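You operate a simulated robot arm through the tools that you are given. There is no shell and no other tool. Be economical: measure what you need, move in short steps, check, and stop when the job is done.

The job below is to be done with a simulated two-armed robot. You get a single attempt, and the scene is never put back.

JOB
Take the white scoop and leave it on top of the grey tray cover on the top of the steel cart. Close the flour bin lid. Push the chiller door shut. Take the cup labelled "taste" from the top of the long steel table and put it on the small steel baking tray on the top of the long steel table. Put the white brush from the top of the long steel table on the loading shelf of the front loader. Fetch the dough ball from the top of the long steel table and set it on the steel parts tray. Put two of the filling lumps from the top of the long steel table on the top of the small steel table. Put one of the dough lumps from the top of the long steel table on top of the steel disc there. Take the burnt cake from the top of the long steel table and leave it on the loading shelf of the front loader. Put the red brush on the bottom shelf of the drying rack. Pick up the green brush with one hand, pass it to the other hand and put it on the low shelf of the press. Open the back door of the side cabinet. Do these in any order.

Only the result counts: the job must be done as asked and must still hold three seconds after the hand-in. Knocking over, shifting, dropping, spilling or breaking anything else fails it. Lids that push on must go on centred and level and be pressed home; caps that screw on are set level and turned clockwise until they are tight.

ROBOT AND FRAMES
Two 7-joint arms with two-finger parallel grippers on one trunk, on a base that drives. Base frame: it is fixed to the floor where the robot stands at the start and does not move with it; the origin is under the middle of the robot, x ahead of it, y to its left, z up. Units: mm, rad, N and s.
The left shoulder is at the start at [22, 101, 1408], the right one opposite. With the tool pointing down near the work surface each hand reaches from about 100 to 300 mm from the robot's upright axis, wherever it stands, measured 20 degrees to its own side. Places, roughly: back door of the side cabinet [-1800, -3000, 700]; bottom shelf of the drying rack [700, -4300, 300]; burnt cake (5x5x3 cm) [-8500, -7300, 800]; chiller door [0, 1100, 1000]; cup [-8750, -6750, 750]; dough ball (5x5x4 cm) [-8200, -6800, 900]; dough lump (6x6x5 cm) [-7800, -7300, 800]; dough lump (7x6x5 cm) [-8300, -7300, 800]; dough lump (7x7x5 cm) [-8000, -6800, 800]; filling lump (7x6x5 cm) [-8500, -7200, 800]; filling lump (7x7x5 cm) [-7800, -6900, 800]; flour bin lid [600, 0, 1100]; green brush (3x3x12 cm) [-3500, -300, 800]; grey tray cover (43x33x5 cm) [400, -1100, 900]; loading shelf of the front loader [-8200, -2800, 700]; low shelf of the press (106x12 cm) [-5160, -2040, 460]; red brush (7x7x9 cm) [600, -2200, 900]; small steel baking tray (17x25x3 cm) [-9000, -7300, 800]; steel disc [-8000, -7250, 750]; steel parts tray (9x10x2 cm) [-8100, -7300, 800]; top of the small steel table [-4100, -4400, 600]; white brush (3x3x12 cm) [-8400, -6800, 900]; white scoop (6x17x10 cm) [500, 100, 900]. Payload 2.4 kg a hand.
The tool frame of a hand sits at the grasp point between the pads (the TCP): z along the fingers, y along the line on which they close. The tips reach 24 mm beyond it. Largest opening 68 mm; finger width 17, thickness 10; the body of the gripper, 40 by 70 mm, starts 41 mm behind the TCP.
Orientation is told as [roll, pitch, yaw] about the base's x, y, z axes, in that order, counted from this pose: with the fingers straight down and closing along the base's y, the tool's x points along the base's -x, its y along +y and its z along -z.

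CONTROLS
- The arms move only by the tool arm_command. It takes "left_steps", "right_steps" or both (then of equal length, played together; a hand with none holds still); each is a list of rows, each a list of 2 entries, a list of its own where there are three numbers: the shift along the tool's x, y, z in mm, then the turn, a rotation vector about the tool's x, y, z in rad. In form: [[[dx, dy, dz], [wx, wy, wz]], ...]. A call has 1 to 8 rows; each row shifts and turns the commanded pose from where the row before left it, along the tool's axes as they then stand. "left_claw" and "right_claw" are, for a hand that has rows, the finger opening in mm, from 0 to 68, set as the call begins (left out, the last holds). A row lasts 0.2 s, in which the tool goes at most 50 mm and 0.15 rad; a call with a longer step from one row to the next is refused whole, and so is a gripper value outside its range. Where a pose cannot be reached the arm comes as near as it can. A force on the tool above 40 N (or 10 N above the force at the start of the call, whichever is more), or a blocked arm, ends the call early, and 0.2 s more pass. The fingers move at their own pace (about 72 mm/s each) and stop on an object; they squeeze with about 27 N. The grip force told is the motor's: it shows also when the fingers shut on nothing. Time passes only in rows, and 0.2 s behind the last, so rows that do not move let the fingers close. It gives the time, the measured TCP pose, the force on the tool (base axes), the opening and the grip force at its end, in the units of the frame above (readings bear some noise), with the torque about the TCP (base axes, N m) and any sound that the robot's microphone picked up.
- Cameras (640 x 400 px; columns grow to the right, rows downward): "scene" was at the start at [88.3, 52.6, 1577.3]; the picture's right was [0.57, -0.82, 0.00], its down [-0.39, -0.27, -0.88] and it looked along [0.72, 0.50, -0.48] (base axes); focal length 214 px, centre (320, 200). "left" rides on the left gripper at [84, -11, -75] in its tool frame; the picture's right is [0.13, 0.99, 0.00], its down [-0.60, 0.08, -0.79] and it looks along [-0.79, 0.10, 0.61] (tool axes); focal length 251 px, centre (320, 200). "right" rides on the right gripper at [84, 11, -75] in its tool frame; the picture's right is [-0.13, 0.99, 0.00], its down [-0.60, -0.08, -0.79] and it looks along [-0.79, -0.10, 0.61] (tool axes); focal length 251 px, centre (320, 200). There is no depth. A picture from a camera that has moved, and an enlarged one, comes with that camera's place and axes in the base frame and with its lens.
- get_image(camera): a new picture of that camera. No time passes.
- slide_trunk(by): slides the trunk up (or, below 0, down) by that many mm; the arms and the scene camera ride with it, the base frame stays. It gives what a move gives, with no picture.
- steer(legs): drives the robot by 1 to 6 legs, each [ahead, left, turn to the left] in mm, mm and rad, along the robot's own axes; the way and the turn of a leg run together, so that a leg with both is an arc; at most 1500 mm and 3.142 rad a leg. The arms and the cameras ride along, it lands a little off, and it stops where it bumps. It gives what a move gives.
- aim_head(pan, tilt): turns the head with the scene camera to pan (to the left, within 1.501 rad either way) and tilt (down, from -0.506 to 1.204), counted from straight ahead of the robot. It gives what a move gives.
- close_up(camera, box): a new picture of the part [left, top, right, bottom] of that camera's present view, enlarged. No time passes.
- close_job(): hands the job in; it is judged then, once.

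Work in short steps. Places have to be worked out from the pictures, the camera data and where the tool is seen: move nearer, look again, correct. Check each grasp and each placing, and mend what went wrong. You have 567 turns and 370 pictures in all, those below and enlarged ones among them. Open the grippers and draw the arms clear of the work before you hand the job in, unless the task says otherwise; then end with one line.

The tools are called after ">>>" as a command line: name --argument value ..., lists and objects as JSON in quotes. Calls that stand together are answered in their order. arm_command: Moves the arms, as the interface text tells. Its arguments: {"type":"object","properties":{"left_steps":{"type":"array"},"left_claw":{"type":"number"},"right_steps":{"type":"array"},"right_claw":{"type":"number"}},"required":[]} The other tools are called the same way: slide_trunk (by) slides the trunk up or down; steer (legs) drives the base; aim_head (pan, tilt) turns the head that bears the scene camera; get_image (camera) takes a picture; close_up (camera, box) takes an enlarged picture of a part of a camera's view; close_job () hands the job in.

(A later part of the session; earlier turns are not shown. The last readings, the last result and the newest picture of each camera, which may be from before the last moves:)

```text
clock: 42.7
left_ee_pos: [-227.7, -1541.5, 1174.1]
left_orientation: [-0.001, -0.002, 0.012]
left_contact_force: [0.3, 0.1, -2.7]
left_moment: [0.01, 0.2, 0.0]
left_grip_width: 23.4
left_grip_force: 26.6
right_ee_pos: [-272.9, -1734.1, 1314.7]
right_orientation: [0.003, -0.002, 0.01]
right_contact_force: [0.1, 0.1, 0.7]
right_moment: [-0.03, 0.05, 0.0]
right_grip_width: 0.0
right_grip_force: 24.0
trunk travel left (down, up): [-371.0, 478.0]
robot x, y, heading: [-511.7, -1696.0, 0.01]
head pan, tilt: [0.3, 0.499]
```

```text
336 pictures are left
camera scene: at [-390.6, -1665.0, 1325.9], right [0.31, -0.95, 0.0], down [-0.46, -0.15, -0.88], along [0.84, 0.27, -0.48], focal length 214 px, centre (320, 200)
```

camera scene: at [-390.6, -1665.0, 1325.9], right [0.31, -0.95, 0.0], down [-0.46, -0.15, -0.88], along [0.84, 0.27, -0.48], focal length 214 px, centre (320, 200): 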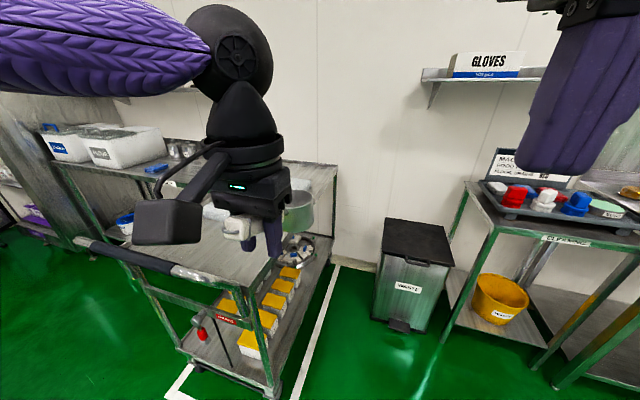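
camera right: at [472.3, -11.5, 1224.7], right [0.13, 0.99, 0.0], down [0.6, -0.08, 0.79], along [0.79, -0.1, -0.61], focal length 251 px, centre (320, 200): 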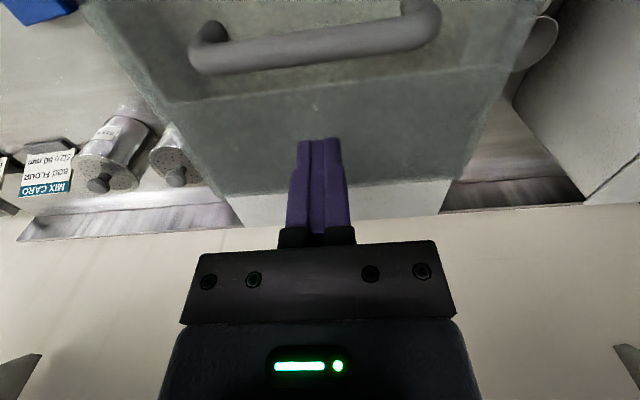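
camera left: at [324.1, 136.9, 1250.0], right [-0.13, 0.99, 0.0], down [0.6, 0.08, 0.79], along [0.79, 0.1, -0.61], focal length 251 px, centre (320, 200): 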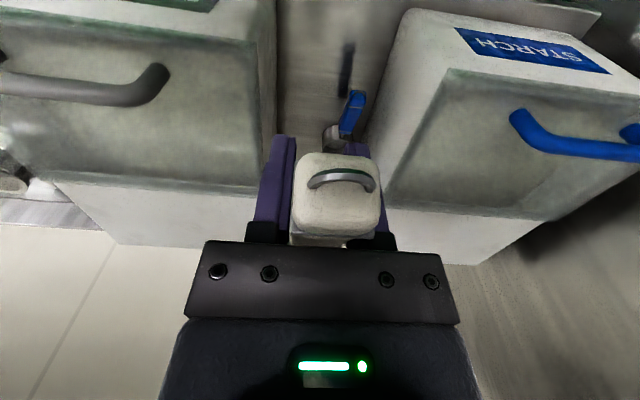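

The cover spans about x 130–530, y -1230..-940 on the cart, whose near side is at y≈-1370. I turn to face +y and strafe alongside the cart.

>>> steer --legs '[[0, -60, 0], [0, 0, 1.565], [0, -760, 0]]'

>>> aim_head --pan 0.0 --tilt 0.7

>>> get_image --camera "scene"

```text
clock: 51.0
left_ee_pos: [66.2, -1451.9, 1173.4]
left_orientation: [0.0, 0.002, 1.602]
left_contact_force: [0.5, -0.2, -2.6]
left_moment: [-0.21, 0.0, 0.02]
left_grip_width: 23.4
left_grip_force: 27.6
right_ee_pos: [260.2, -1492.7, 1314.4]
right_orientation: [0.001, -0.002, 1.6]
right_contact_force: [0.0, -0.7, 0.4]
right_moment: [-0.02, -0.05, 0.0]
right_grip_width: 0.3
right_grip_force: 23.6
trunk travel left (down, up): [-371.0, 478.0]
robot x, y, heading: [225.8, -1733.5, 1.603]
head pan, tilt: [0.3, 0.499]
stopped in leg 3: the robot was blocked; the commanded pose is now the measured one
```

```text
clock: 51.8
left_ee_pos: [67.6, -1451.8, 1175.1]
left_orientation: [0.002, -0.002, 1.6]
left_contact_force: [-0.2, 0.4, -2.7]
left_moment: [-0.19, 0.02, 0.01]
left_grip_width: 23.4
left_grip_force: 26.1
right_ee_pos: [261.4, -1492.8, 1314.5]
right_orientation: [0.002, -0.002, 1.598]
right_contact_force: [0.3, -0.6, -0.1]
right_moment: [0.01, 0.01, -0.05]
right_grip_width: 0.0
right_grip_force: 23.2
trunk travel left (down, up): [-371.0, 478.0]
robot x, y, heading: [223.6, -1734.2, 1.598]
head pan, tilt: [0.0, 0.7]
```

```text
335 pictures are left
camera scene: at [221.5, -1613.6, 1308.2], right [1.0, 0.03, 0.0], down [0.02, -0.64, -0.77], along [-0.02, 0.76, -0.64], focal length 214 px, centre (320, 200)
```

scene: 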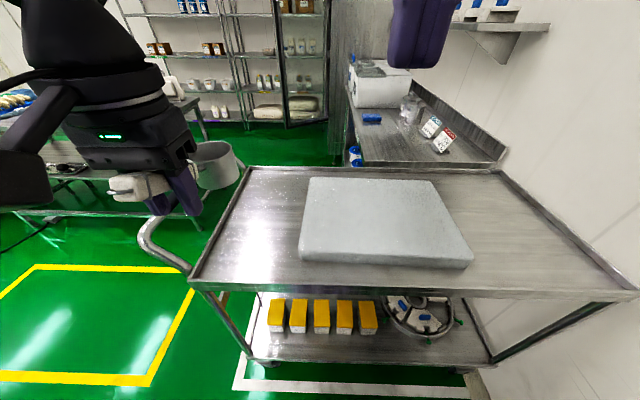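

I bumped something on the right, so I ease left and drive ahead. Two views now give the cover top at z≈870, x 165–587, y -1272..-969. I also move the right hand further right to make room.

>>> steer --legs '[[0, 15, 0], [125, 0, 0]]'

>>> arm_command --right_claw 0 --right_steps '[[[0, -40, -20], [0, 0, 0]], [[0, -40, -20], [0, 0, 0]], [[0, -40, 0], [0, 0, 0]]]'

>>> get_image --camera "scene"

```text
clock: 53.4
left_ee_pos: [50.1, -1326.6, 1174.5]
left_orientation: [-0.001, 0.002, 1.6]
left_contact_force: [0.4, 0.7, -2.4]
left_moment: [-0.18, -0.02, -0.01]
left_grip_width: 23.0
left_grip_force: 26.8
right_ee_pos: [242.0, -1367.8, 1314.0]
right_orientation: [0.0, -0.002, 1.6]
right_contact_force: [0.2, -0.1, -0.9]
right_moment: [-0.02, 0.01, 0.0]
right_grip_width: 0.0
right_grip_force: 23.8
trunk travel left (down, up): [-371.0, 478.0]
robot x, y, heading: [205.8, -1608.0, 1.6]
head pan, tilt: [0.0, 0.7]
```

```text
clock: 54.2
left_ee_pos: [50.6, -1326.7, 1174.6]
left_orientation: [-0.001, -0.001, 1.599]
left_contact_force: [0.1, -0.3, -1.4]
left_moment: [-0.2, 0.0, -0.03]
left_grip_width: 23.4
left_grip_force: 27.3
right_ee_pos: [319.9, -1361.1, 1316.9]
right_orientation: [0.003, -0.002, 1.6]
right_contact_force: [0.5, -0.2, 0.3]
right_moment: [0.02, -0.01, 0.0]
right_grip_width: 0.1
right_grip_force: 23.6
right hand out of reach, approached as far as the arm can: row 1, 2, 3
trunk travel left (down, up): [-371.0, 478.0]
robot x, y, heading: [203.5, -1606.7, 1.594]
head pan, tilt: [0.0, 0.7]
```

```text
334 pictures are left
camera scene: at [204.8, -1489.0, 1308.2], right [1.0, 0.03, 0.0], down [0.02, -0.64, -0.76], along [-0.02, 0.76, -0.64], focal length 214 px, centre (320, 200)
```

scene: 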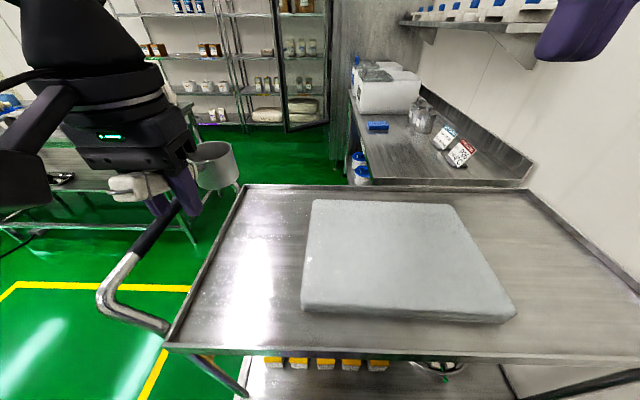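

The cover's near edge is at y≈-1285, its left edge at x≈166. I carry the scoop over the cover to about (245, -1215), staying high.

>>> arm_command --left_claw 0 --left_steps '[[[-10, -36, 0], [0, 0, 0]], [[-15, -36, 0], [0, 0, 0]], [[-20, -36, 0], [0, 0, 0]], [[-20, -36, 0], [0, 0, 0]], [[-20, -36, 0], [0, 0, 0]], [[-21, -18, 30], [0, 0, 0]], [[0, 0, 40], [0, 0, 0]], [[0, 0, 40], [0, 0, 0]]]'

>>> get_image --camera "scene"

```text
clock: 56.0
left_ee_pos: [119.3, -1282.5, 1056.0]
left_orientation: [-0.002, 0.0, 1.598]
left_contact_force: [-0.1, 0.2, -2.5]
left_moment: [-0.2, 0.03, -0.02]
left_grip_width: 23.4
left_grip_force: 27.2
left hand out of reach, approached as far as the arm can: row 2, 3, 4, 5, 6
right_ee_pos: [318.8, -1359.5, 1316.5]
right_orientation: [0.001, -0.001, 1.598]
right_contact_force: [0.6, -0.4, -0.1]
right_moment: [0.0, -0.01, -0.02]
right_grip_width: 0.0
right_grip_force: 23.1
trunk travel left (down, up): [-371.0, 478.0]
robot x, y, heading: [208.2, -1610.9, 1.594]
head pan, tilt: [0.0, 0.7]
```

```text
333 pictures are left
camera scene: at [203.6, -1488.7, 1308.2], right [1.0, 0.03, 0.0], down [0.02, -0.64, -0.76], along [-0.02, 0.76, -0.64], focal length 214 px, centre (320, 200)
```

scene: 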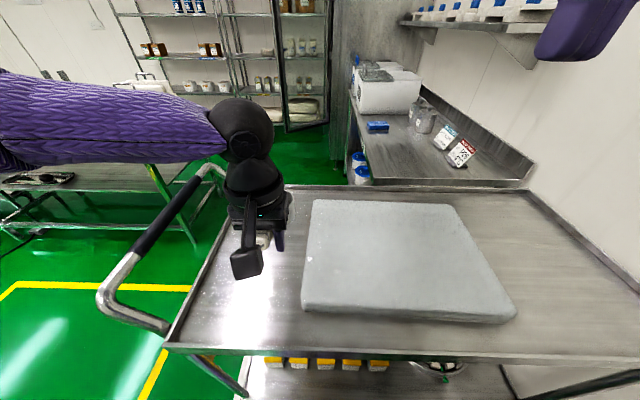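

Crossing at that height was out of reach, but it should work lower down. I continue toward the cover at z≈1055.

>>> arm_command --left_claw 0 --left_steps '[[[-15, -30, 0], [0, 0, 0]], [[-15, -30, 0], [0, 0, 0]], [[-20, -30, 0], [0, 0, 0]], [[-20, -30, 0], [0, 0, 0]]]'

>>> get_image --camera "scene"

```text
clock: 57.0
left_ee_pos: [124.5, -1272.1, 1056.3]
left_orientation: [0.001, 0.001, 1.6]
left_contact_force: [-0.1, -0.7, -3.1]
left_moment: [-0.19, -0.03, -0.01]
left_grip_width: 23.3
left_grip_force: 26.4
left hand out of reach, approached as far as the arm can: row 1, 2, 3, 4
right_ee_pos: [318.7, -1360.4, 1316.9]
right_orientation: [0.001, -0.002, 1.599]
right_contact_force: [-1.4, 0.1, 0.0]
right_moment: [-0.02, -0.02, 0.0]
right_grip_width: 0.0
right_grip_force: 23.9
trunk travel left (down, up): [-371.0, 478.0]
robot x, y, heading: [203.3, -1610.1, 1.594]
head pan, tilt: [0.0, 0.7]
```

```text
332 pictures are left
camera scene: at [203.5, -1488.5, 1308.2], right [1.0, 0.03, 0.0], down [0.02, -0.64, -0.76], along [-0.02, 0.76, -0.64], focal length 214 px, centre (320, 200)
```

scene: 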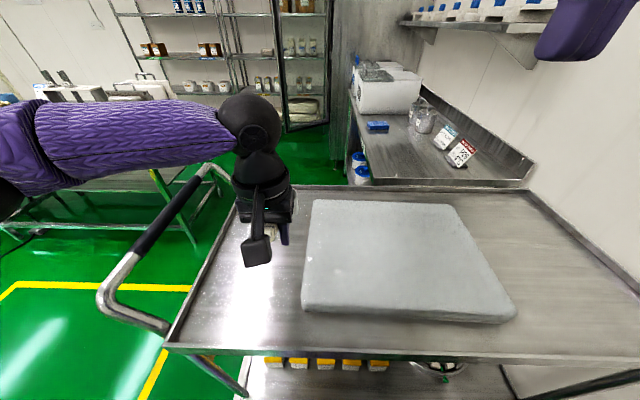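

The left arm reaches a wrist limit there. I try letting the hand yaw clockwise while it moves right, since the scoop's yaw is free.

>>> arm_command --left_claw 0 --left_steps '[[[0, 0, 0], [0, 0, 0.12]], [[0, 0, 0], [0, 0, 0.12]], [[0, 0, 0], [0, 0, 0.12]], [[-10, -25, 10], [0, 0, 0]], [[-10, -25, 10], [0, 0, 0]]]'

```text
clock: 58.2
left_ee_pos: [130.5, -1283.3, 1044.9]
left_orientation: [-0.002, 0.001, 1.237]
left_contact_force: [-0.5, 0.7, -2.6]
left_moment: [-0.17, 0.03, 0.05]
left_grip_width: 23.4
left_grip_force: 27.1
left hand out of reach, approached as far as the arm can: row 4, 5
right_ee_pos: [319.2, -1359.6, 1316.8]
right_orientation: [0.002, -0.001, 1.598]
right_contact_force: [-0.1, 0.0, 0.7]
right_moment: [-0.03, -0.04, -0.04]
right_grip_width: 0.0
right_grip_force: 23.5
trunk travel left (down, up): [-371.0, 478.0]
robot x, y, heading: [209.0, -1608.2, 1.597]
head pan, tilt: [0.0, 0.7]
```

Yaw isn't the limit. I look right to see what blocked the base, since moving the base further right would solve this.

>>> aim_head --pan -1.4 --tilt 0.9

>>> get_image --camera "scene"

```text
clock: 59.7
left_ee_pos: [130.4, -1283.3, 1044.9]
left_orientation: [-0.002, -0.001, 1.239]
left_contact_force: [-0.4, -1.5, -2.6]
left_moment: [-0.17, 0.05, 0.02]
left_grip_width: 23.1
left_grip_force: 27.1
right_ee_pos: [318.7, -1360.3, 1317.2]
right_orientation: [0.002, -0.003, 1.598]
right_contact_force: [-0.4, -0.1, 0.8]
right_moment: [-0.02, 0.0, 0.0]
right_grip_width: 0.3
right_grip_force: 23.2
trunk travel left (down, up): [-371.0, 478.0]
robot x, y, heading: [203.7, -1610.0, 1.592]
head pan, tilt: [-1.4, 0.901]
```

```text
331 pictures are left
camera scene: at [280.0, -1558.8, 1292.1], right [0.2, -0.98, 0.0], down [-0.77, -0.15, -0.62], along [0.61, 0.12, -0.78], focal length 214 px, centre (320, 200)
```

scene: 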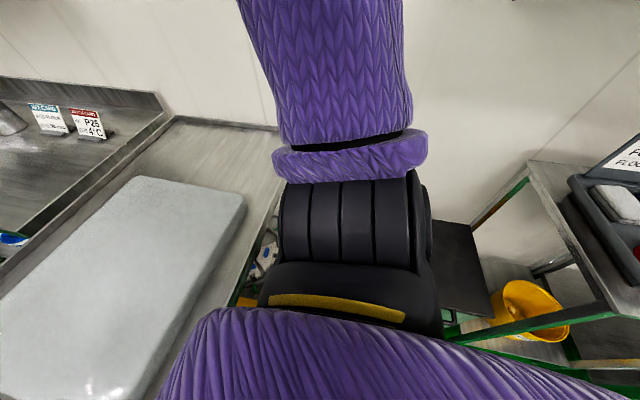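

The trash bin is at y < -1860, and at my present y the base should clear it. I strafe right 130 mm, which carries the scoop over the cover with about 100 mm of clearance.

>>> steer --legs '[[0, -130, 0]]'

>>> aim_head --pan 0.0 --tilt 0.8

>>> get_image --camera "scene"

```text
clock: 61.0
left_ee_pos: [234.5, -1282.2, 1045.1]
left_orientation: [-0.001, 0.0, 1.238]
left_contact_force: [-0.3, -1.7, -1.9]
left_moment: [-0.2, 0.04, 0.01]
left_grip_width: 23.4
left_grip_force: 26.7
right_ee_pos: [421.2, -1357.5, 1317.0]
right_orientation: [0.001, -0.003, 1.6]
right_contact_force: [-0.3, 0.2, -0.1]
right_moment: [0.01, 0.02, -0.01]
right_grip_width: 0.0
right_grip_force: 23.7
trunk travel left (down, up): [-371.0, 478.0]
robot x, y, heading: [309.1, -1605.3, 1.598]
head pan, tilt: [-1.4, 0.901]
stopped in leg 1: the robot was blocked; the commanded pose is now the measured one
```

```text
clock: 62.5
left_ee_pos: [234.0, -1281.4, 1044.4]
left_orientation: [-0.002, 0.0, 1.238]
left_contact_force: [-0.3, 0.2, -3.1]
left_moment: [-0.18, 0.0, -0.03]
left_grip_width: 23.3
left_grip_force: 26.9
right_ee_pos: [422.0, -1357.0, 1315.8]
right_orientation: [0.002, -0.003, 1.599]
right_contact_force: [-0.1, 0.8, 1.2]
right_moment: [0.0, 0.01, 0.01]
right_grip_width: 0.1
right_grip_force: 24.0
trunk travel left (down, up): [-371.0, 478.0]
robot x, y, heading: [309.5, -1604.5, 1.594]
head pan, tilt: [0.0, 0.799]
```

```text
330 pictures are left
camera scene: at [307.1, -1490.3, 1300.0], right [1.0, 0.03, 0.0], down [0.02, -0.72, -0.7], along [-0.02, 0.7, -0.72], focal length 214 px, centre (320, 200)
```

scene: 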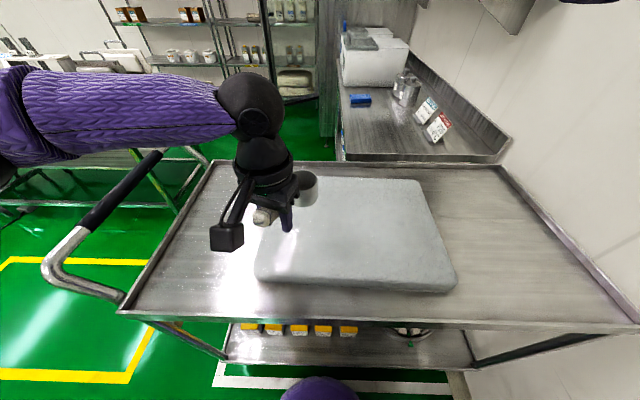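

The scoop is over the cover. I move 25 mm ahead, then check how far the hand extends as it descends.

>>> steer --legs '[[25, 8, 0]]'

>>> arm_command --left_claw 0 --left_steps '[[[-15, 0, 30], [0, 0, 0]], [[-15, 0, 30], [0, 0, 0]]]'

>>> get_image --camera "scene"

>>> get_image --camera "left"

```text
clock: 63.3
left_ee_pos: [224.8, -1256.2, 1044.5]
left_orientation: [-0.002, 0.0, 1.239]
left_contact_force: [0.3, -0.3, -3.0]
left_moment: [-0.2, 0.08, 0.01]
left_grip_width: 23.3
left_grip_force: 26.8
right_ee_pos: [412.7, -1332.7, 1317.1]
right_orientation: [0.002, -0.002, 1.599]
right_contact_force: [0.1, -0.8, 0.8]
right_moment: [0.04, -0.03, 0.0]
right_grip_width: 0.2
right_grip_force: 23.6
trunk travel left (down, up): [-371.0, 478.0]
robot x, y, heading: [300.8, -1579.0, 1.591]
head pan, tilt: [0.0, 0.799]
```

```text
clock: 63.9
left_ee_pos: [209.1, -1241.8, 990.8]
left_orientation: [-0.003, 0.0, 1.238]
left_contact_force: [-0.4, 0.3, -2.4]
left_moment: [-0.19, 0.06, 0.01]
left_grip_width: 23.2
left_grip_force: 26.8
left hand out of reach, approached as far as the arm can: row 1, 2
right_ee_pos: [413.9, -1331.9, 1317.3]
right_orientation: [0.001, -0.005, 1.599]
right_contact_force: [0.5, 0.6, 0.3]
right_moment: [0.01, -0.02, 0.01]
right_grip_width: 0.1
right_grip_force: 23.0
trunk travel left (down, up): [-371.0, 478.0]
robot x, y, heading: [298.7, -1587.5, 1.594]
head pan, tilt: [0.0, 0.799]
```

```text
329 pictures are left
camera scene: at [298.2, -1465.4, 1299.9], right [1.0, 0.03, 0.0], down [0.02, -0.72, -0.7], along [-0.02, 0.7, -0.72], focal length 214 px, centre (320, 200)
```

scene: 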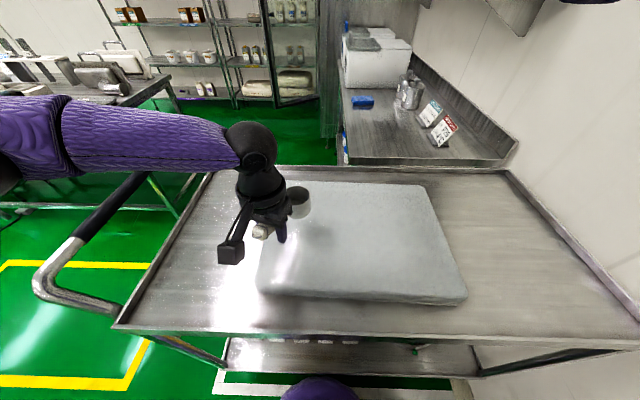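

```text
328 pictures are left
camera left: at [192.3, -1326.5, 1066.0], right [-0.98, 0.2, 0.0], down [0.12, 0.6, 0.79], along [0.16, 0.78, -0.61], focal length 251 px, centre (320, 200)
```

left: 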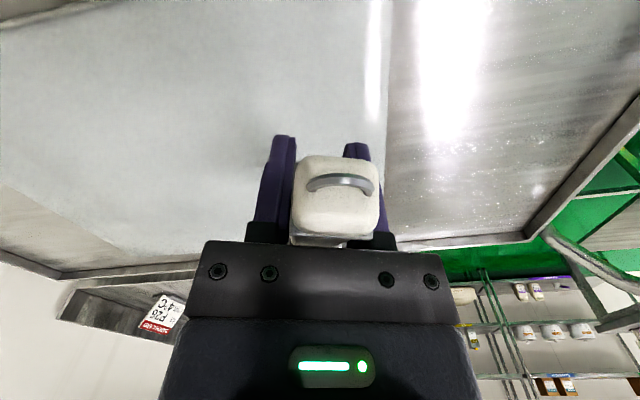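

The hand drifts left as it extends. A slight turn of the base to the right swings the scoop further over the cover; after that I'll lower with the trunk.

>>> steer --legs '[[0, 0, -0.13]]'

>>> slide_trunk --by -30

>>> get_image --camera "scene"

```text
clock: 64.9
left_ee_pos: [253.5, -1233.6, 990.8]
left_orientation: [-0.002, 0.001, 1.108]
left_contact_force: [-0.8, 0.1, -3.0]
left_moment: [-0.17, 0.07, 0.04]
left_grip_width: 23.1
left_grip_force: 27.1
right_ee_pos: [445.5, -1349.6, 1315.5]
right_orientation: [0.003, -0.005, 1.469]
right_contact_force: [0.1, 0.4, 0.3]
right_moment: [0.01, -0.02, -0.03]
right_grip_width: 0.2
right_grip_force: 23.8
trunk travel left (down, up): [-371.0, 478.0]
robot x, y, heading: [303.0, -1587.9, 1.468]
head pan, tilt: [0.0, 0.799]
```

```text
clock: 65.6
left_ee_pos: [253.9, -1233.6, 961.4]
left_orientation: [-0.001, -0.003, 1.108]
left_contact_force: [-0.1, -0.6, -2.7]
left_moment: [-0.13, 0.11, 0.0]
left_grip_width: 23.3
left_grip_force: 26.5
right_ee_pos: [444.7, -1348.5, 1285.0]
right_orientation: [0.003, -0.003, 1.469]
right_contact_force: [0.0, 1.1, 0.2]
right_moment: [-0.02, 0.03, -0.01]
right_grip_width: 0.0
right_grip_force: 23.4
trunk travel left (down, up): [-341.0, 508.0]
robot x, y, heading: [299.8, -1582.6, 1.467]
head pan, tilt: [0.0, 0.799]
```

```text
327 pictures are left
camera scene: at [314.1, -1461.4, 1269.7], right [0.99, -0.1, 0.0], down [-0.07, -0.71, -0.7], along [0.07, 0.69, -0.72], focal length 214 px, centre (320, 200)
```

scene: 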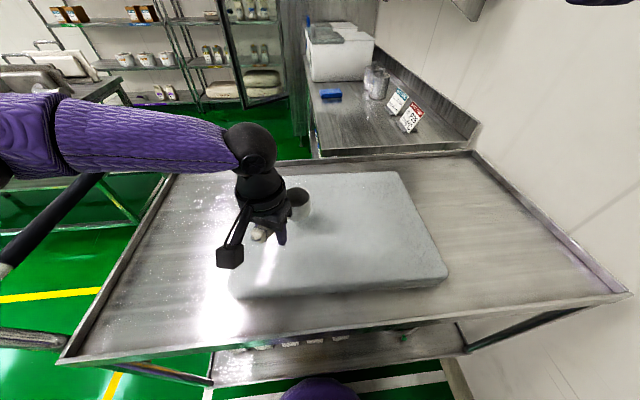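

The cup is over the cover. I lower the trunk in small steps, watching the force on the hand.

>>> slide_trunk --by -9

>>> close_up --camera "scene" --box '[210, 150, 370, 280]'

```text
clock: 66.2
left_ee_pos: [253.6, -1233.4, 953.1]
left_orientation: [-0.001, -0.002, 1.109]
left_contact_force: [0.2, 0.3, -2.9]
left_moment: [-0.15, 0.08, 0.0]
left_grip_width: 23.2
left_grip_force: 27.3
right_ee_pos: [445.1, -1348.8, 1275.9]
right_orientation: [0.004, -0.004, 1.47]
right_contact_force: [0.1, 0.4, 0.2]
right_moment: [-0.01, 0.01, 0.01]
right_grip_width: 0.0
right_grip_force: 23.8
trunk travel left (down, up): [-332.0, 517.0]
robot x, y, heading: [296.7, -1582.7, 1.471]
head pan, tilt: [0.0, 0.799]
```

```text
3.08 times, centred on (290, 215) of scene
camera zoom: at [314.2, -1459.8, 1260.6], right [0.99, -0.1, 0.0], down [-0.07, -0.71, -0.7], along [0.07, 0.69, -0.72], focal length 660 px, centre (412, 154)
```

zoom: 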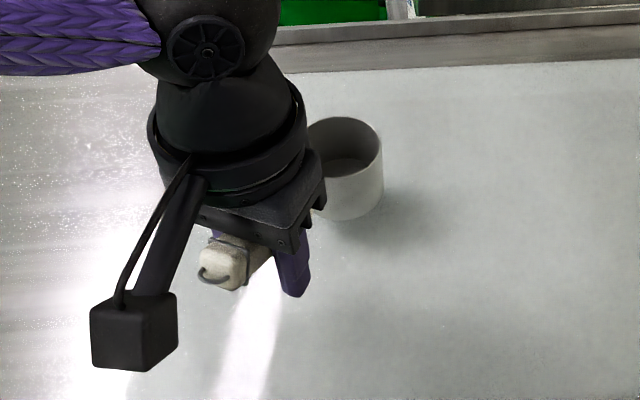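

No contact yet, so I lower further in small steps.

>>> slide_trunk --by -5

>>> slide_trunk --by -4

>>> close_up --camera "scene" --box '[210, 150, 370, 280]'

```text
clock: 66.8
left_ee_pos: [253.4, -1233.4, 946.9]
left_orientation: [-0.002, -0.001, 1.108]
left_contact_force: [0.5, 0.2, -2.5]
left_moment: [-0.17, 0.09, 0.01]
left_grip_width: 23.5
left_grip_force: 26.8
right_ee_pos: [444.7, -1349.5, 1271.4]
right_orientation: [0.003, -0.006, 1.468]
right_contact_force: [0.0, 0.1, -0.8]
right_moment: [0.0, 0.01, 0.01]
right_grip_width: 0.0
right_grip_force: 24.1
trunk travel left (down, up): [-327.0, 522.0]
robot x, y, heading: [303.3, -1580.4, 1.469]
head pan, tilt: [0.0, 0.799]
```

```text
clock: 67.3
left_ee_pos: [254.3, -1233.3, 942.2]
left_orientation: [-0.002, -0.003, 1.109]
left_contact_force: [-0.3, 0.3, -2.0]
left_moment: [-0.14, 0.06, 0.02]
left_grip_width: 23.2
left_grip_force: 27.2
right_ee_pos: [446.2, -1349.3, 1265.0]
right_orientation: [0.003, -0.004, 1.467]
right_contact_force: [-0.7, 0.5, -0.5]
right_moment: [0.01, 0.01, -0.03]
right_grip_width: 0.0
right_grip_force: 23.4
trunk travel left (down, up): [-323.0, 526.0]
robot x, y, heading: [302.3, -1585.3, 1.464]
head pan, tilt: [0.0, 0.799]
```

```text
3.08 times, centred on (290, 215) of scene
camera zoom: at [314.4, -1458.0, 1251.5], right [0.99, -0.1, 0.0], down [-0.07, -0.71, -0.7], along [0.07, 0.69, -0.72], focal length 660 px, centre (412, 154)
```

zoom: 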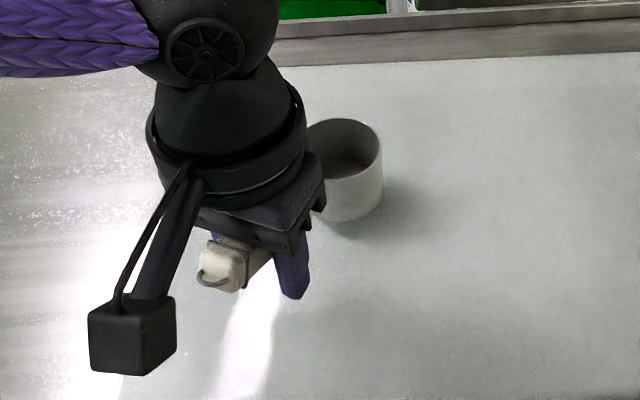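

Still slightly above the cover. I go lower in 3 mm steps.

>>> slide_trunk --by -3

>>> slide_trunk --by -3

>>> slide_trunk --by -3

```text
clock: 67.8
left_ee_pos: [253.3, -1233.8, 940.0]
left_orientation: [-0.001, -0.002, 1.109]
left_contact_force: [0.1, 0.3, -2.3]
left_moment: [-0.19, 0.08, 0.0]
left_grip_width: 23.4
left_grip_force: 26.9
right_ee_pos: [444.0, -1348.7, 1263.3]
right_orientation: [0.002, -0.005, 1.468]
right_contact_force: [0.4, -0.4, 0.3]
right_moment: [-0.01, -0.01, 0.02]
right_grip_width: 0.0
right_grip_force: 23.2
trunk travel left (down, up): [-320.0, 529.0]
robot x, y, heading: [302.1, -1583.6, 1.463]
head pan, tilt: [0.0, 0.799]
```

```text
clock: 68.3
left_ee_pos: [253.3, -1233.5, 937.5]
left_orientation: [-0.001, -0.002, 1.109]
left_contact_force: [-0.2, -0.8, -3.0]
left_moment: [-0.12, 0.09, -0.03]
left_grip_width: 23.3
left_grip_force: 27.1
right_ee_pos: [444.0, -1348.6, 1261.3]
right_orientation: [0.005, -0.005, 1.467]
right_contact_force: [-0.1, 0.6, 0.8]
right_moment: [0.0, -0.04, 0.02]
right_grip_width: 0.0
right_grip_force: 23.2
trunk travel left (down, up): [-317.0, 532.0]
robot x, y, heading: [303.1, -1586.0, 1.47]
head pan, tilt: [0.0, 0.799]
```

```text
clock: 68.8
left_ee_pos: [253.3, -1232.7, 935.2]
left_orientation: [-0.002, -0.001, 1.109]
left_contact_force: [0.0, 0.0, -2.4]
left_moment: [-0.14, 0.1, -0.05]
left_grip_width: 23.3
left_grip_force: 27.2
right_ee_pos: [443.8, -1349.2, 1256.1]
right_orientation: [0.005, -0.007, 1.468]
right_contact_force: [0.3, 0.3, 0.0]
right_moment: [0.0, 0.0, 0.03]
right_grip_width: 0.0
right_grip_force: 24.0
trunk travel left (down, up): [-314.0, 535.0]
robot x, y, heading: [302.0, -1584.6, 1.469]
head pan, tilt: [0.0, 0.799]
```

I use arm rows now, since they report contact within a call.

>>> arm_command --left_claw 0 --left_steps '[[[0, 0, 3], [0, 0, 0]], [[0, 0, 2], [0, 0, 0]], [[0, 0, 2], [0, 0, 0]]]'

>>> close_up --camera "scene" --box '[210, 150, 370, 280]'

```text
clock: 69.7
left_ee_pos: [253.0, -1234.3, 928.5]
left_orientation: [-0.002, -0.006, 1.109]
left_contact_force: [-1.0, -1.2, 12.5]
left_moment: [0.69, -0.2, 0.05]
left_grip_width: 23.4
left_grip_force: 27.4
right_ee_pos: [443.1, -1349.0, 1256.6]
right_orientation: [0.006, -0.007, 1.468]
right_contact_force: [-0.4, -0.1, -0.3]
right_moment: [0.02, -0.03, 0.0]
right_grip_width: 0.0
right_grip_force: 23.4
trunk travel left (down, up): [-314.0, 535.0]
robot x, y, heading: [299.4, -1585.2, 1.466]
head pan, tilt: [0.0, 0.799]
```

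```text
3.08 times, centred on (290, 215) of scene
camera zoom: at [314.5, -1457.4, 1242.8], right [0.99, -0.1, 0.0], down [-0.07, -0.71, -0.7], along [0.07, 0.69, -0.72], focal length 660 px, centre (412, 154)
```

zoom: 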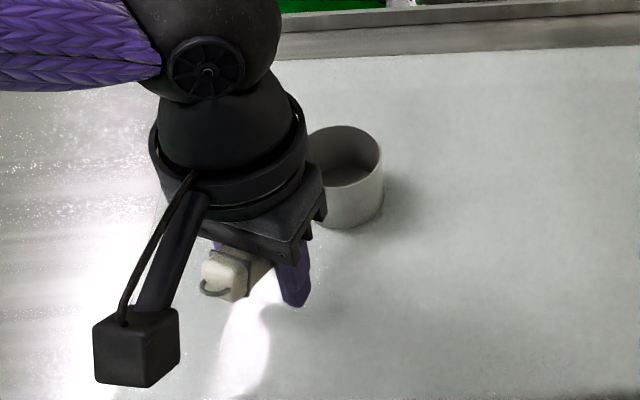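

The cup rests on the cover (12 N upward). I ease up 1 mm, open, and lift straight off.

>>> arm_command --left_claw 0 --left_steps '[[[0, 0, -1], [0, 0, 0]], [[0, 0, 0], [0, 0, 0]]]'

>>> arm_command --left_claw 60 --left_steps '[[[0, 0, 0], [0, 0, 0]], [[0, 0, 0], [0, 0, 0]], [[0, 0, 0], [0, 0, 0]], [[0, 0, -25], [0, 0, 0]], [[0, 0, -35], [0, 0, 0]], [[0, 0, -40], [0, 0, 0]]]'

>>> slide_trunk --by 80

>>> get_image --camera "scene"

```text
clock: 70.2
left_ee_pos: [253.0, -1234.2, 927.5]
left_orientation: [-0.002, -0.001, 1.108]
left_contact_force: [-1.2, -1.3, 8.7]
left_moment: [0.5, -0.22, -0.03]
left_grip_width: 23.2
left_grip_force: 26.9
right_ee_pos: [443.8, -1348.5, 1256.7]
right_orientation: [0.006, -0.007, 1.469]
right_contact_force: [-0.1, 0.1, -0.1]
right_moment: [0.03, 0.01, 0.02]
right_grip_width: 0.0
right_grip_force: 23.8
trunk travel left (down, up): [-314.0, 535.0]
robot x, y, heading: [300.5, -1585.6, 1.467]
head pan, tilt: [0.0, 0.799]
```

```text
clock: 71.7
left_ee_pos: [253.7, -1234.0, 1027.9]
left_orientation: [-0.002, 0.0, 1.11]
left_contact_force: [0.1, 0.2, -0.4]
left_moment: [-0.02, 0.0, -0.01]
left_grip_width: 60.0
left_grip_force: 0.0
right_ee_pos: [445.1, -1348.5, 1257.1]
right_orientation: [0.005, -0.007, 1.468]
right_contact_force: [-0.3, 0.8, -0.2]
right_moment: [-0.02, -0.03, 0.02]
right_grip_width: 0.0
right_grip_force: 23.3
trunk travel left (down, up): [-314.0, 535.0]
robot x, y, heading: [301.3, -1584.7, 1.468]
head pan, tilt: [0.0, 0.799]
```

```text
clock: 72.8
left_ee_pos: [254.4, -1233.1, 1108.2]
left_orientation: [-0.002, 0.0, 1.107]
left_contact_force: [-0.1, 0.0, 1.2]
left_moment: [0.01, 0.01, 0.0]
left_grip_width: 60.1
left_grip_force: 0.1
right_ee_pos: [444.0, -1347.5, 1337.6]
right_orientation: [0.005, -0.005, 1.467]
right_contact_force: [0.0, 0.4, -0.4]
right_moment: [0.01, 0.01, 0.0]
right_grip_width: 0.1
right_grip_force: 23.4
trunk travel left (down, up): [-394.0, 455.0]
robot x, y, heading: [302.8, -1584.0, 1.47]
head pan, tilt: [0.0, 0.799]
```

```text
323 pictures are left
camera scene: at [313.3, -1469.6, 1323.1], right [0.99, -0.1, 0.0], down [-0.07, -0.71, -0.7], along [0.07, 0.69, -0.72], focal length 214 px, centre (320, 200)
```

scene: 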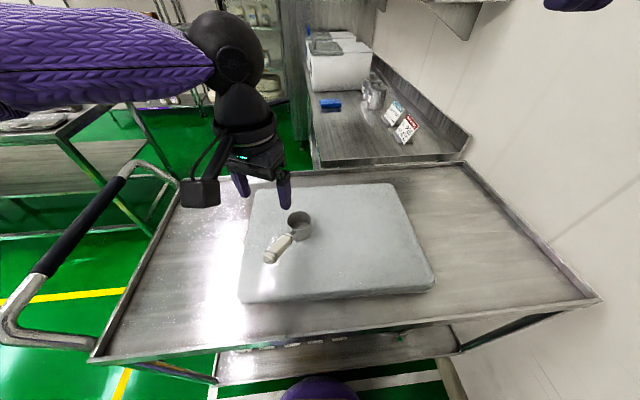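

The scoop stands on the cover. I realign and retract the left hand, raise the trunk, and leave the cart sideways toward -x.

>>> arm_command --left_claw 60 --left_steps '[[[20, 20, -20], [0, 0, -0.12]], [[20, 20, -20], [0, 0, -0.12]], [[20, 20, -20], [0, 0, -0.12]]]'

>>> slide_trunk --by 100

>>> steer --legs '[[0, 20, 0.1], [0, 550, 0], [-350, 0, 0]]'

```text
clock: 73.6
left_ee_pos: [177.6, -1269.4, 1168.5]
left_orientation: [-0.004, -0.001, 1.471]
left_contact_force: [-1.0, -0.7, -0.9]
left_moment: [-0.03, 0.02, -0.01]
left_grip_width: 59.9
left_grip_force: 0.2
right_ee_pos: [443.3, -1348.6, 1336.6]
right_orientation: [0.005, -0.008, 1.469]
right_contact_force: [-0.2, -0.2, -0.7]
right_moment: [0.0, -0.02, -0.01]
right_grip_width: 0.1
right_grip_force: 23.9
trunk travel left (down, up): [-394.0, 455.0]
robot x, y, heading: [303.1, -1580.2, 1.471]
head pan, tilt: [0.0, 0.799]
```

```text
clock: 75.0
left_ee_pos: [176.7, -1269.8, 1267.5]
left_orientation: [-0.003, 0.001, 1.469]
left_contact_force: [0.0, 0.2, 0.3]
left_moment: [-0.02, -0.01, 0.02]
left_grip_width: 59.7
left_grip_force: 0.1
right_ee_pos: [444.7, -1348.6, 1437.9]
right_orientation: [0.004, -0.006, 1.468]
right_contact_force: [-1.6, 0.2, -1.4]
right_moment: [-0.03, -0.04, -0.02]
right_grip_width: 0.0
right_grip_force: 23.4
trunk travel left (down, up): [-494.0, 355.0]
robot x, y, heading: [302.1, -1579.0, 1.471]
head pan, tilt: [0.0, 0.799]
```

```text
clock: 76.1
left_ee_pos: [124.6, -1282.9, 1269.4]
left_orientation: [-0.001, 0.0, 1.572]
left_contact_force: [-0.2, 0.0, 0.7]
left_moment: [-0.01, -0.01, 0.0]
left_grip_width: 60.1
left_grip_force: 0.1
right_ee_pos: [399.7, -1335.0, 1437.1]
right_orientation: [0.005, -0.008, 1.569]
right_contact_force: [-0.3, 0.1, -0.7]
right_moment: [0.0, 0.02, 0.03]
right_grip_width: 0.0
right_grip_force: 23.6
trunk travel left (down, up): [-494.0, 355.0]
robot x, y, heading: [279.9, -1586.2, 1.572]
head pan, tilt: [0.0, 0.799]
stopped in leg 2: the robot was blocked; the commanded pose is now the measured one
```

Blocked at once, perhaps a base corner against the cart. I back off 50 mm first, then strafe left.

>>> steer --legs '[[-50, 0, 0], [0, 400, 0]]'

>>> get_image --camera "scene"

```text
clock: 79.1
left_ee_pos: [-270.8, -1333.4, 1268.2]
left_orientation: [-0.005, -0.001, 1.573]
left_contact_force: [-0.4, -0.3, 0.1]
left_moment: [0.0, -0.03, 0.02]
left_grip_width: 60.0
left_grip_force: 0.0
right_ee_pos: [3.2, -1386.1, 1437.9]
right_orientation: [0.002, -0.006, 1.571]
right_contact_force: [0.2, 0.1, 0.7]
right_moment: [-0.02, -0.02, 0.03]
right_grip_width: 0.0
right_grip_force: 23.1
trunk travel left (down, up): [-494.0, 355.0]
robot x, y, heading: [-113.4, -1634.4, 1.572]
head pan, tilt: [0.0, 0.799]
```

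```text
322 pictures are left
camera scene: at [-114.4, -1531.3, 1423.7], right [1.0, 0.0, 0.0], down [0.0, -0.72, -0.7], along [0.0, 0.7, -0.72], focal length 214 px, centre (320, 200)
```

scene: 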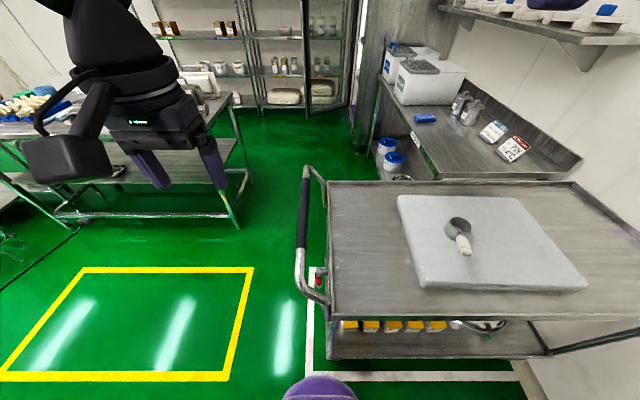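

The cart still sits inside its floor outline. I go to the chiller door now, back up the aisle facing +y.

>>> steer --legs '[[0, 330, 0], [1300, 0, 0]]'

>>> aim_head --pan -0.2 --tilt 0.5

>>> get_image --camera "scene"

```text
clock: 87.5
left_ee_pos: [-600.2, -28.0, 1269.1]
left_orientation: [-0.002, 0.002, 1.57]
left_contact_force: [0.2, 0.1, 0.8]
left_moment: [-0.01, -0.01, 0.03]
left_grip_width: 60.2
left_grip_force: 0.1
right_ee_pos: [-327.5, -77.4, 1436.9]
right_orientation: [0.005, -0.007, 1.571]
right_contact_force: [-0.4, -0.1, 0.6]
right_moment: [-0.01, 0.01, -0.01]
right_grip_width: 0.1
right_grip_force: 23.7
trunk travel left (down, up): [-494.0, 355.0]
robot x, y, heading: [-442.9, -323.9, 1.568]
head pan, tilt: [0.0, 0.799]
```

```text
clock: 88.3
left_ee_pos: [-600.3, -26.1, 1269.3]
left_orientation: [-0.001, -0.002, 1.573]
left_contact_force: [-0.2, 0.4, -0.3]
left_moment: [-0.03, 0.0, -0.01]
left_grip_width: 59.8
left_grip_force: 0.0
right_ee_pos: [-326.6, -79.3, 1437.7]
right_orientation: [0.005, -0.007, 1.571]
right_contact_force: [-0.3, -0.2, 0.3]
right_moment: [0.02, 0.03, -0.01]
right_grip_width: 0.0
right_grip_force: 23.6
trunk travel left (down, up): [-494.0, 355.0]
robot x, y, heading: [-443.2, -326.0, 1.57]
head pan, tilt: [-0.201, 0.499]
```

```text
321 pictures are left
camera scene: at [-426.3, -214.9, 1449.6], right [0.98, -0.2, 0.0], down [-0.1, -0.47, -0.88], along [0.18, 0.86, -0.48], focal length 214 px, centre (320, 200)
```

scene: 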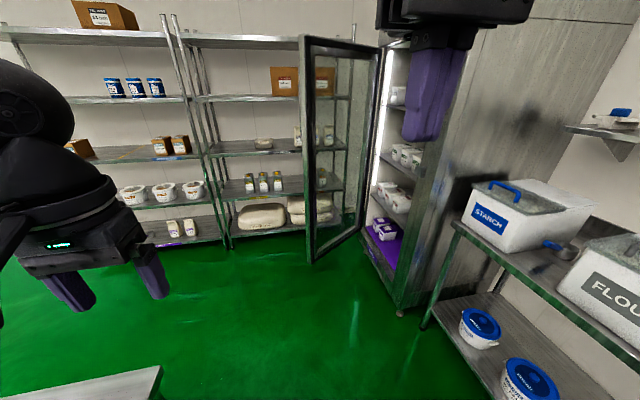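

The glass door is hinged at the chiller's far side (about (345, 1510)) and its free edge is near (-220, 1100). To close it I push its outer face toward +x, so I drive to open floor left of the door and turn to face about -0.3 rad.

>>> steer --legs '[[900, 0, 0], [0, 310, 0], [0, 0, -1.87]]'

>>> aim_head --pan 0.7 --tilt 0.4

>>> get_image --camera "scene"

```text
clock: 99.2
left_ee_pos: [-419.9, 640.4, 1267.5]
left_orientation: [0.0, 0.0, -0.287]
left_contact_force: [0.4, 0.4, -0.2]
left_moment: [-0.04, 0.02, 0.03]
left_grip_width: 59.8
left_grip_force: 0.0
right_ee_pos: [-546.4, 392.2, 1437.2]
right_orientation: [0.007, -0.007, -0.289]
right_contact_force: [-1.6, 0.2, 0.4]
right_moment: [-0.01, 0.02, 0.05]
right_grip_width: 0.1
right_grip_force: 24.1
trunk travel left (down, up): [-494.0, 355.0]
robot x, y, heading: [-749.9, 572.7, -0.29]
head pan, tilt: [-0.201, 0.499]
```

```text
clock: 100.4
left_ee_pos: [-419.5, 640.4, 1267.6]
left_orientation: [-0.001, 0.0, -0.287]
left_contact_force: [-1.2, -0.6, 0.4]
left_moment: [0.01, -0.02, 0.03]
left_grip_width: 60.0
left_grip_force: 0.0
right_ee_pos: [-548.0, 392.1, 1437.7]
right_orientation: [0.005, -0.005, -0.291]
right_contact_force: [0.0, -0.4, 0.2]
right_moment: [-0.02, 0.03, 0.02]
right_grip_width: 0.0
right_grip_force: 23.5
trunk travel left (down, up): [-494.0, 355.0]
robot x, y, heading: [-750.1, 577.1, -0.289]
head pan, tilt: [0.7, 0.4]
```

```text
320 pictures are left
camera scene: at [-645.0, 607.4, 1458.8], right [0.4, -0.92, 0.0], down [-0.36, -0.15, -0.92], along [0.85, 0.37, -0.39], focal length 214 px, centre (320, 200)
```

scene: 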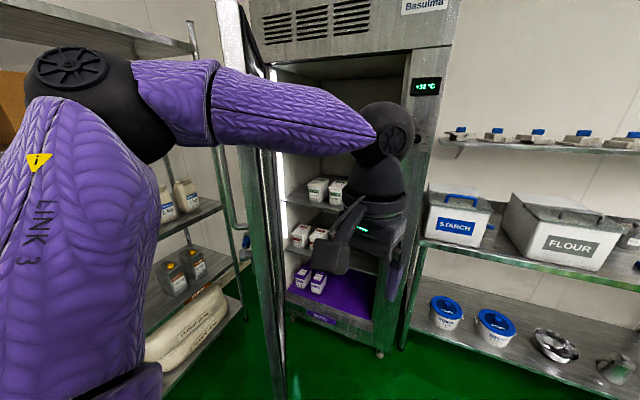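

The door is nearly edge-on from here, with its free edge around (-190, 1070). I'll use the left hand reaching far left (fingers closed, pointing down) and hook it behind the free edge. I extend it left and square the base first.

>>> arm_command --left_claw 0 --left_steps '[[[15, 40, 0], [0, 0, 0]], [[15, 40, 0], [0, 0, 0]], [[15, 40, 0], [0, 0, 0]], [[10, 40, 0], [0, 0, 0]]]'

>>> steer --legs '[[0, 0, 0.29], [0, 270, 0]]'

>>> aim_head --pan 0.5 --tilt 0.4

>>> get_image --camera "scene"

```text
clock: 101.4
left_ee_pos: [-426.4, 809.3, 1267.2]
left_orientation: [-0.004, 0.001, -0.29]
left_contact_force: [-0.3, -0.1, 0.2]
left_moment: [-0.02, -0.01, 0.03]
left_grip_width: 0.2
left_grip_force: 23.8
right_ee_pos: [-546.8, 393.2, 1436.4]
right_orientation: [0.004, -0.007, -0.288]
right_contact_force: [-0.3, 0.3, -0.3]
right_moment: [-0.02, -0.03, -0.02]
right_grip_width: 0.2
right_grip_force: 23.7
trunk travel left (down, up): [-494.0, 355.0]
robot x, y, heading: [-753.2, 574.9, -0.29]
head pan, tilt: [0.7, 0.4]
```

```text
clock: 104.2
left_ee_pos: [-506.4, 1160.2, 1268.1]
left_orientation: [-0.004, 0.001, 0.001]
left_contact_force: [-0.3, -0.7, 0.2]
left_moment: [0.01, -0.01, 0.0]
left_grip_width: 0.0
left_grip_force: 23.9
right_ee_pos: [-503.7, 727.3, 1436.9]
right_orientation: [0.002, -0.007, -0.001]
right_contact_force: [-0.5, 0.4, 0.5]
right_moment: [0.02, -0.02, -0.02]
right_grip_width: 0.0
right_grip_force: 23.3
trunk travel left (down, up): [-494.0, 355.0]
robot x, y, heading: [-748.7, 842.8, 0.001]
head pan, tilt: [0.7, 0.4]
```

```text
clock: 105.0
left_ee_pos: [-506.2, 1161.3, 1268.4]
left_orientation: [-0.001, 0.0, 0.0]
left_contact_force: [0.2, -0.6, -0.3]
left_moment: [-0.02, 0.01, -0.01]
left_grip_width: 0.0
left_grip_force: 23.5
right_ee_pos: [-502.8, 725.7, 1436.8]
right_orientation: [0.004, -0.007, -0.002]
right_contact_force: [-0.6, -0.5, -0.5]
right_moment: [0.0, -0.04, -0.01]
right_grip_width: 0.0
right_grip_force: 23.6
trunk travel left (down, up): [-494.0, 355.0]
robot x, y, heading: [-753.9, 842.5, -0.002]
head pan, tilt: [0.499, 0.4]
```

```text
319 pictures are left
camera scene: at [-647.8, 889.5, 1458.8], right [0.48, -0.88, 0.0], down [-0.34, -0.19, -0.92], along [0.81, 0.44, -0.39], focal length 214 px, centre (320, 200)
```

scene: 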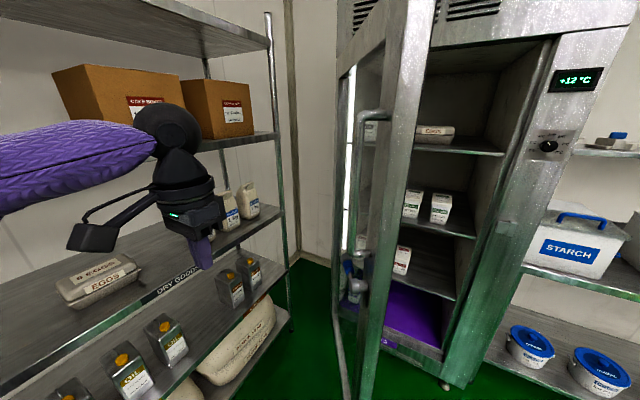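

The outer face is visible now, with a vertical bar handle. Combining three views, the free edge is at about (-260, 945) and the hinge at about (255, 1325). I drive ahead 200 so the left hand comes behind the outer face.

>>> steer --legs '[[200, 0, 0]]'

>>> get_image --camera "scene"

```text
clock: 106.6
left_ee_pos: [-307.7, 1160.3, 1269.1]
left_orientation: [-0.002, 0.002, 0.003]
left_contact_force: [0.2, -0.6, 0.1]
left_moment: [-0.01, 0.03, -0.04]
left_grip_width: 0.0
left_grip_force: 23.6
right_ee_pos: [-303.6, 726.1, 1437.1]
right_orientation: [0.006, -0.006, 0.0]
right_contact_force: [0.4, 0.5, 0.6]
right_moment: [0.01, 0.03, -0.04]
right_grip_width: 0.2
right_grip_force: 23.4
trunk travel left (down, up): [-494.0, 355.0]
robot x, y, heading: [-553.7, 842.4, 0.001]
head pan, tilt: [0.499, 0.4]
```

```text
318 pictures are left
camera scene: at [-447.8, 889.3, 1458.7], right [0.48, -0.88, 0.0], down [-0.34, -0.19, -0.92], along [0.81, 0.44, -0.39], focal length 214 px, centre (320, 200)
```

scene: 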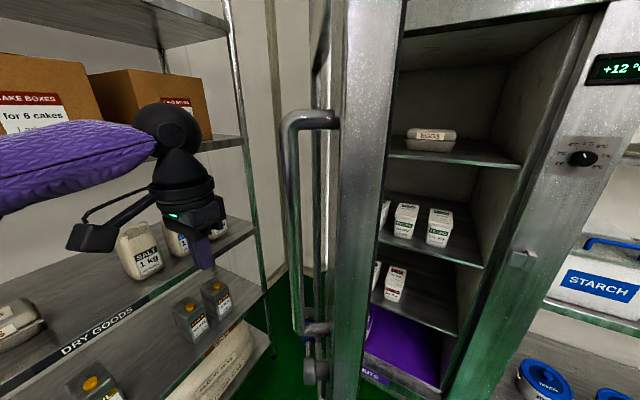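

The handle bar sits at about (-296, 1000) and the door edge at about (-255, 960). I extend the left arm forward, past the bar, to push the flat frame further in.

>>> arm_command --left_claw 0 --left_steps '[[[-35, 0, 0], [0, 0, 0]], [[-35, 0, 0], [0, 0, 0]], [[-35, 0, 0], [0, 0, 0]]]'

>>> get_image --camera "scene"

```text
clock: 107.4
left_ee_pos: [-203.1, 1159.8, 1268.1]
left_orientation: [-0.001, 0.0, 0.002]
left_contact_force: [0.3, -1.0, 0.3]
left_moment: [0.0, 0.03, 0.01]
left_grip_width: 0.0
left_grip_force: 23.6
right_ee_pos: [-302.5, 725.7, 1437.3]
right_orientation: [0.006, -0.006, 0.0]
right_contact_force: [0.1, -0.2, 0.2]
right_moment: [0.01, 0.03, 0.01]
right_grip_width: 0.1
right_grip_force: 23.4
trunk travel left (down, up): [-494.0, 355.0]
robot x, y, heading: [-551.1, 843.1, 0.0]
head pan, tilt: [0.499, 0.4]
```

```text
317 pictures are left
camera scene: at [-447.8, 889.0, 1458.7], right [0.48, -0.88, 0.0], down [-0.34, -0.19, -0.92], along [0.81, 0.44, -0.39], focal length 214 px, centre (320, 200)
```

scene: 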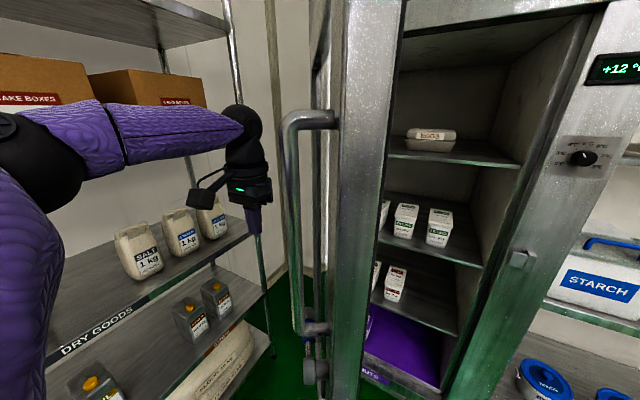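

The hand is behind the frame. Turning the base right sweeps the hand onto the outer face, so I turn a little and look.

>>> steer --legs '[[0, 0, -0.2]]'

>>> aim_head --pan 0.6 --tilt 0.5

>>> get_image --camera "scene"

```text
clock: 108.5
left_ee_pos: [-148.8, 1085.3, 1269.2]
left_orientation: [0.0, -0.001, -0.198]
left_contact_force: [0.2, 0.3, 0.4]
left_moment: [0.01, 0.01, -0.01]
left_grip_width: 0.2
left_grip_force: 23.1
right_ee_pos: [-331.2, 679.3, 1436.7]
right_orientation: [0.005, -0.008, -0.199]
right_contact_force: [0.0, -0.9, 0.4]
right_moment: [-0.03, 0.03, 0.0]
right_grip_width: 0.0
right_grip_force: 23.6
trunk travel left (down, up): [-494.0, 355.0]
robot x, y, heading: [-550.5, 844.1, -0.197]
head pan, tilt: [0.499, 0.4]
```

```text
clock: 109.2
left_ee_pos: [-148.4, 1085.5, 1268.9]
left_orientation: [-0.002, 0.0, -0.196]
left_contact_force: [-0.5, 0.3, 0.0]
left_moment: [0.01, 0.01, 0.01]
left_grip_width: 0.0
left_grip_force: 23.9
right_ee_pos: [-332.2, 680.7, 1436.6]
right_orientation: [0.005, -0.007, -0.199]
right_contact_force: [0.3, -0.1, 0.3]
right_moment: [-0.01, 0.03, 0.03]
right_grip_width: 0.0
right_grip_force: 23.4
trunk travel left (down, up): [-494.0, 355.0]
robot x, y, heading: [-548.7, 846.0, -0.2]
head pan, tilt: [0.6, 0.499]
```

```text
316 pictures are left
camera scene: at [-446.8, 876.4, 1449.7], right [0.39, -0.92, 0.0], down [-0.44, -0.19, -0.88], along [0.81, 0.34, -0.48], focal length 214 px, centre (320, 200)
```

scene: 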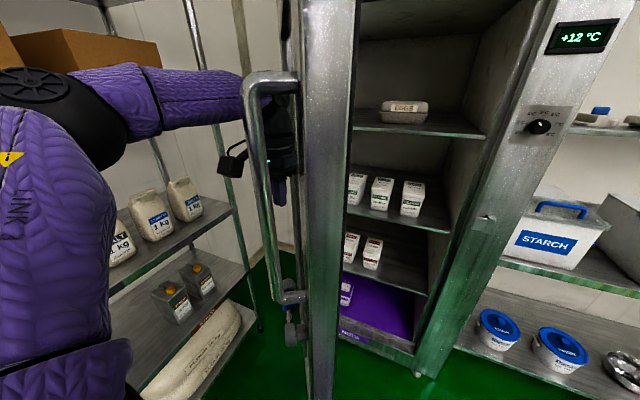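

The hand is just behind the door frame. I keep turning in small amounts to push the door.

>>> steer --legs '[[0, 0, -0.2]]'

>>> get_image --camera "scene"

```text
clock: 110.3
left_ee_pos: [-107.5, 1001.1, 1269.5]
left_orientation: [-0.003, 0.0, -0.397]
left_contact_force: [0.1, -0.3, 0.1]
left_moment: [0.0, 0.01, 0.0]
left_grip_width: 0.0
left_grip_force: 23.8
right_ee_pos: [-368.5, 639.8, 1436.1]
right_orientation: [0.005, -0.007, -0.399]
right_contact_force: [0.2, 0.1, -0.5]
right_moment: [0.0, -0.02, -0.01]
right_grip_width: 0.1
right_grip_force: 23.5
trunk travel left (down, up): [-494.0, 355.0]
robot x, y, heading: [-550.0, 841.6, -0.395]
head pan, tilt: [0.6, 0.499]
```

```text
315 pictures are left
camera scene: at [-442.8, 855.2, 1449.7], right [0.2, -0.98, 0.0], down [-0.47, -0.1, -0.88], along [0.86, 0.18, -0.48], focal length 214 px, centre (320, 200)
```

scene: 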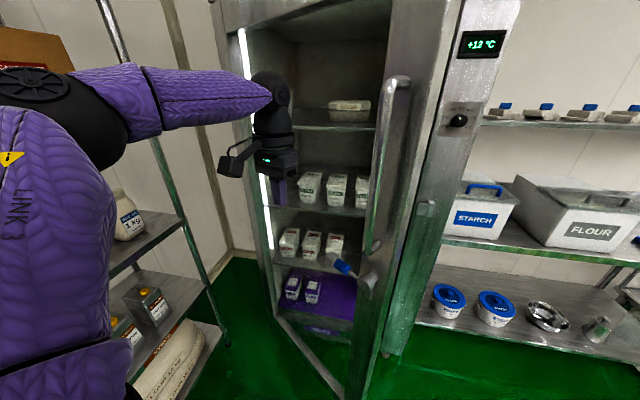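

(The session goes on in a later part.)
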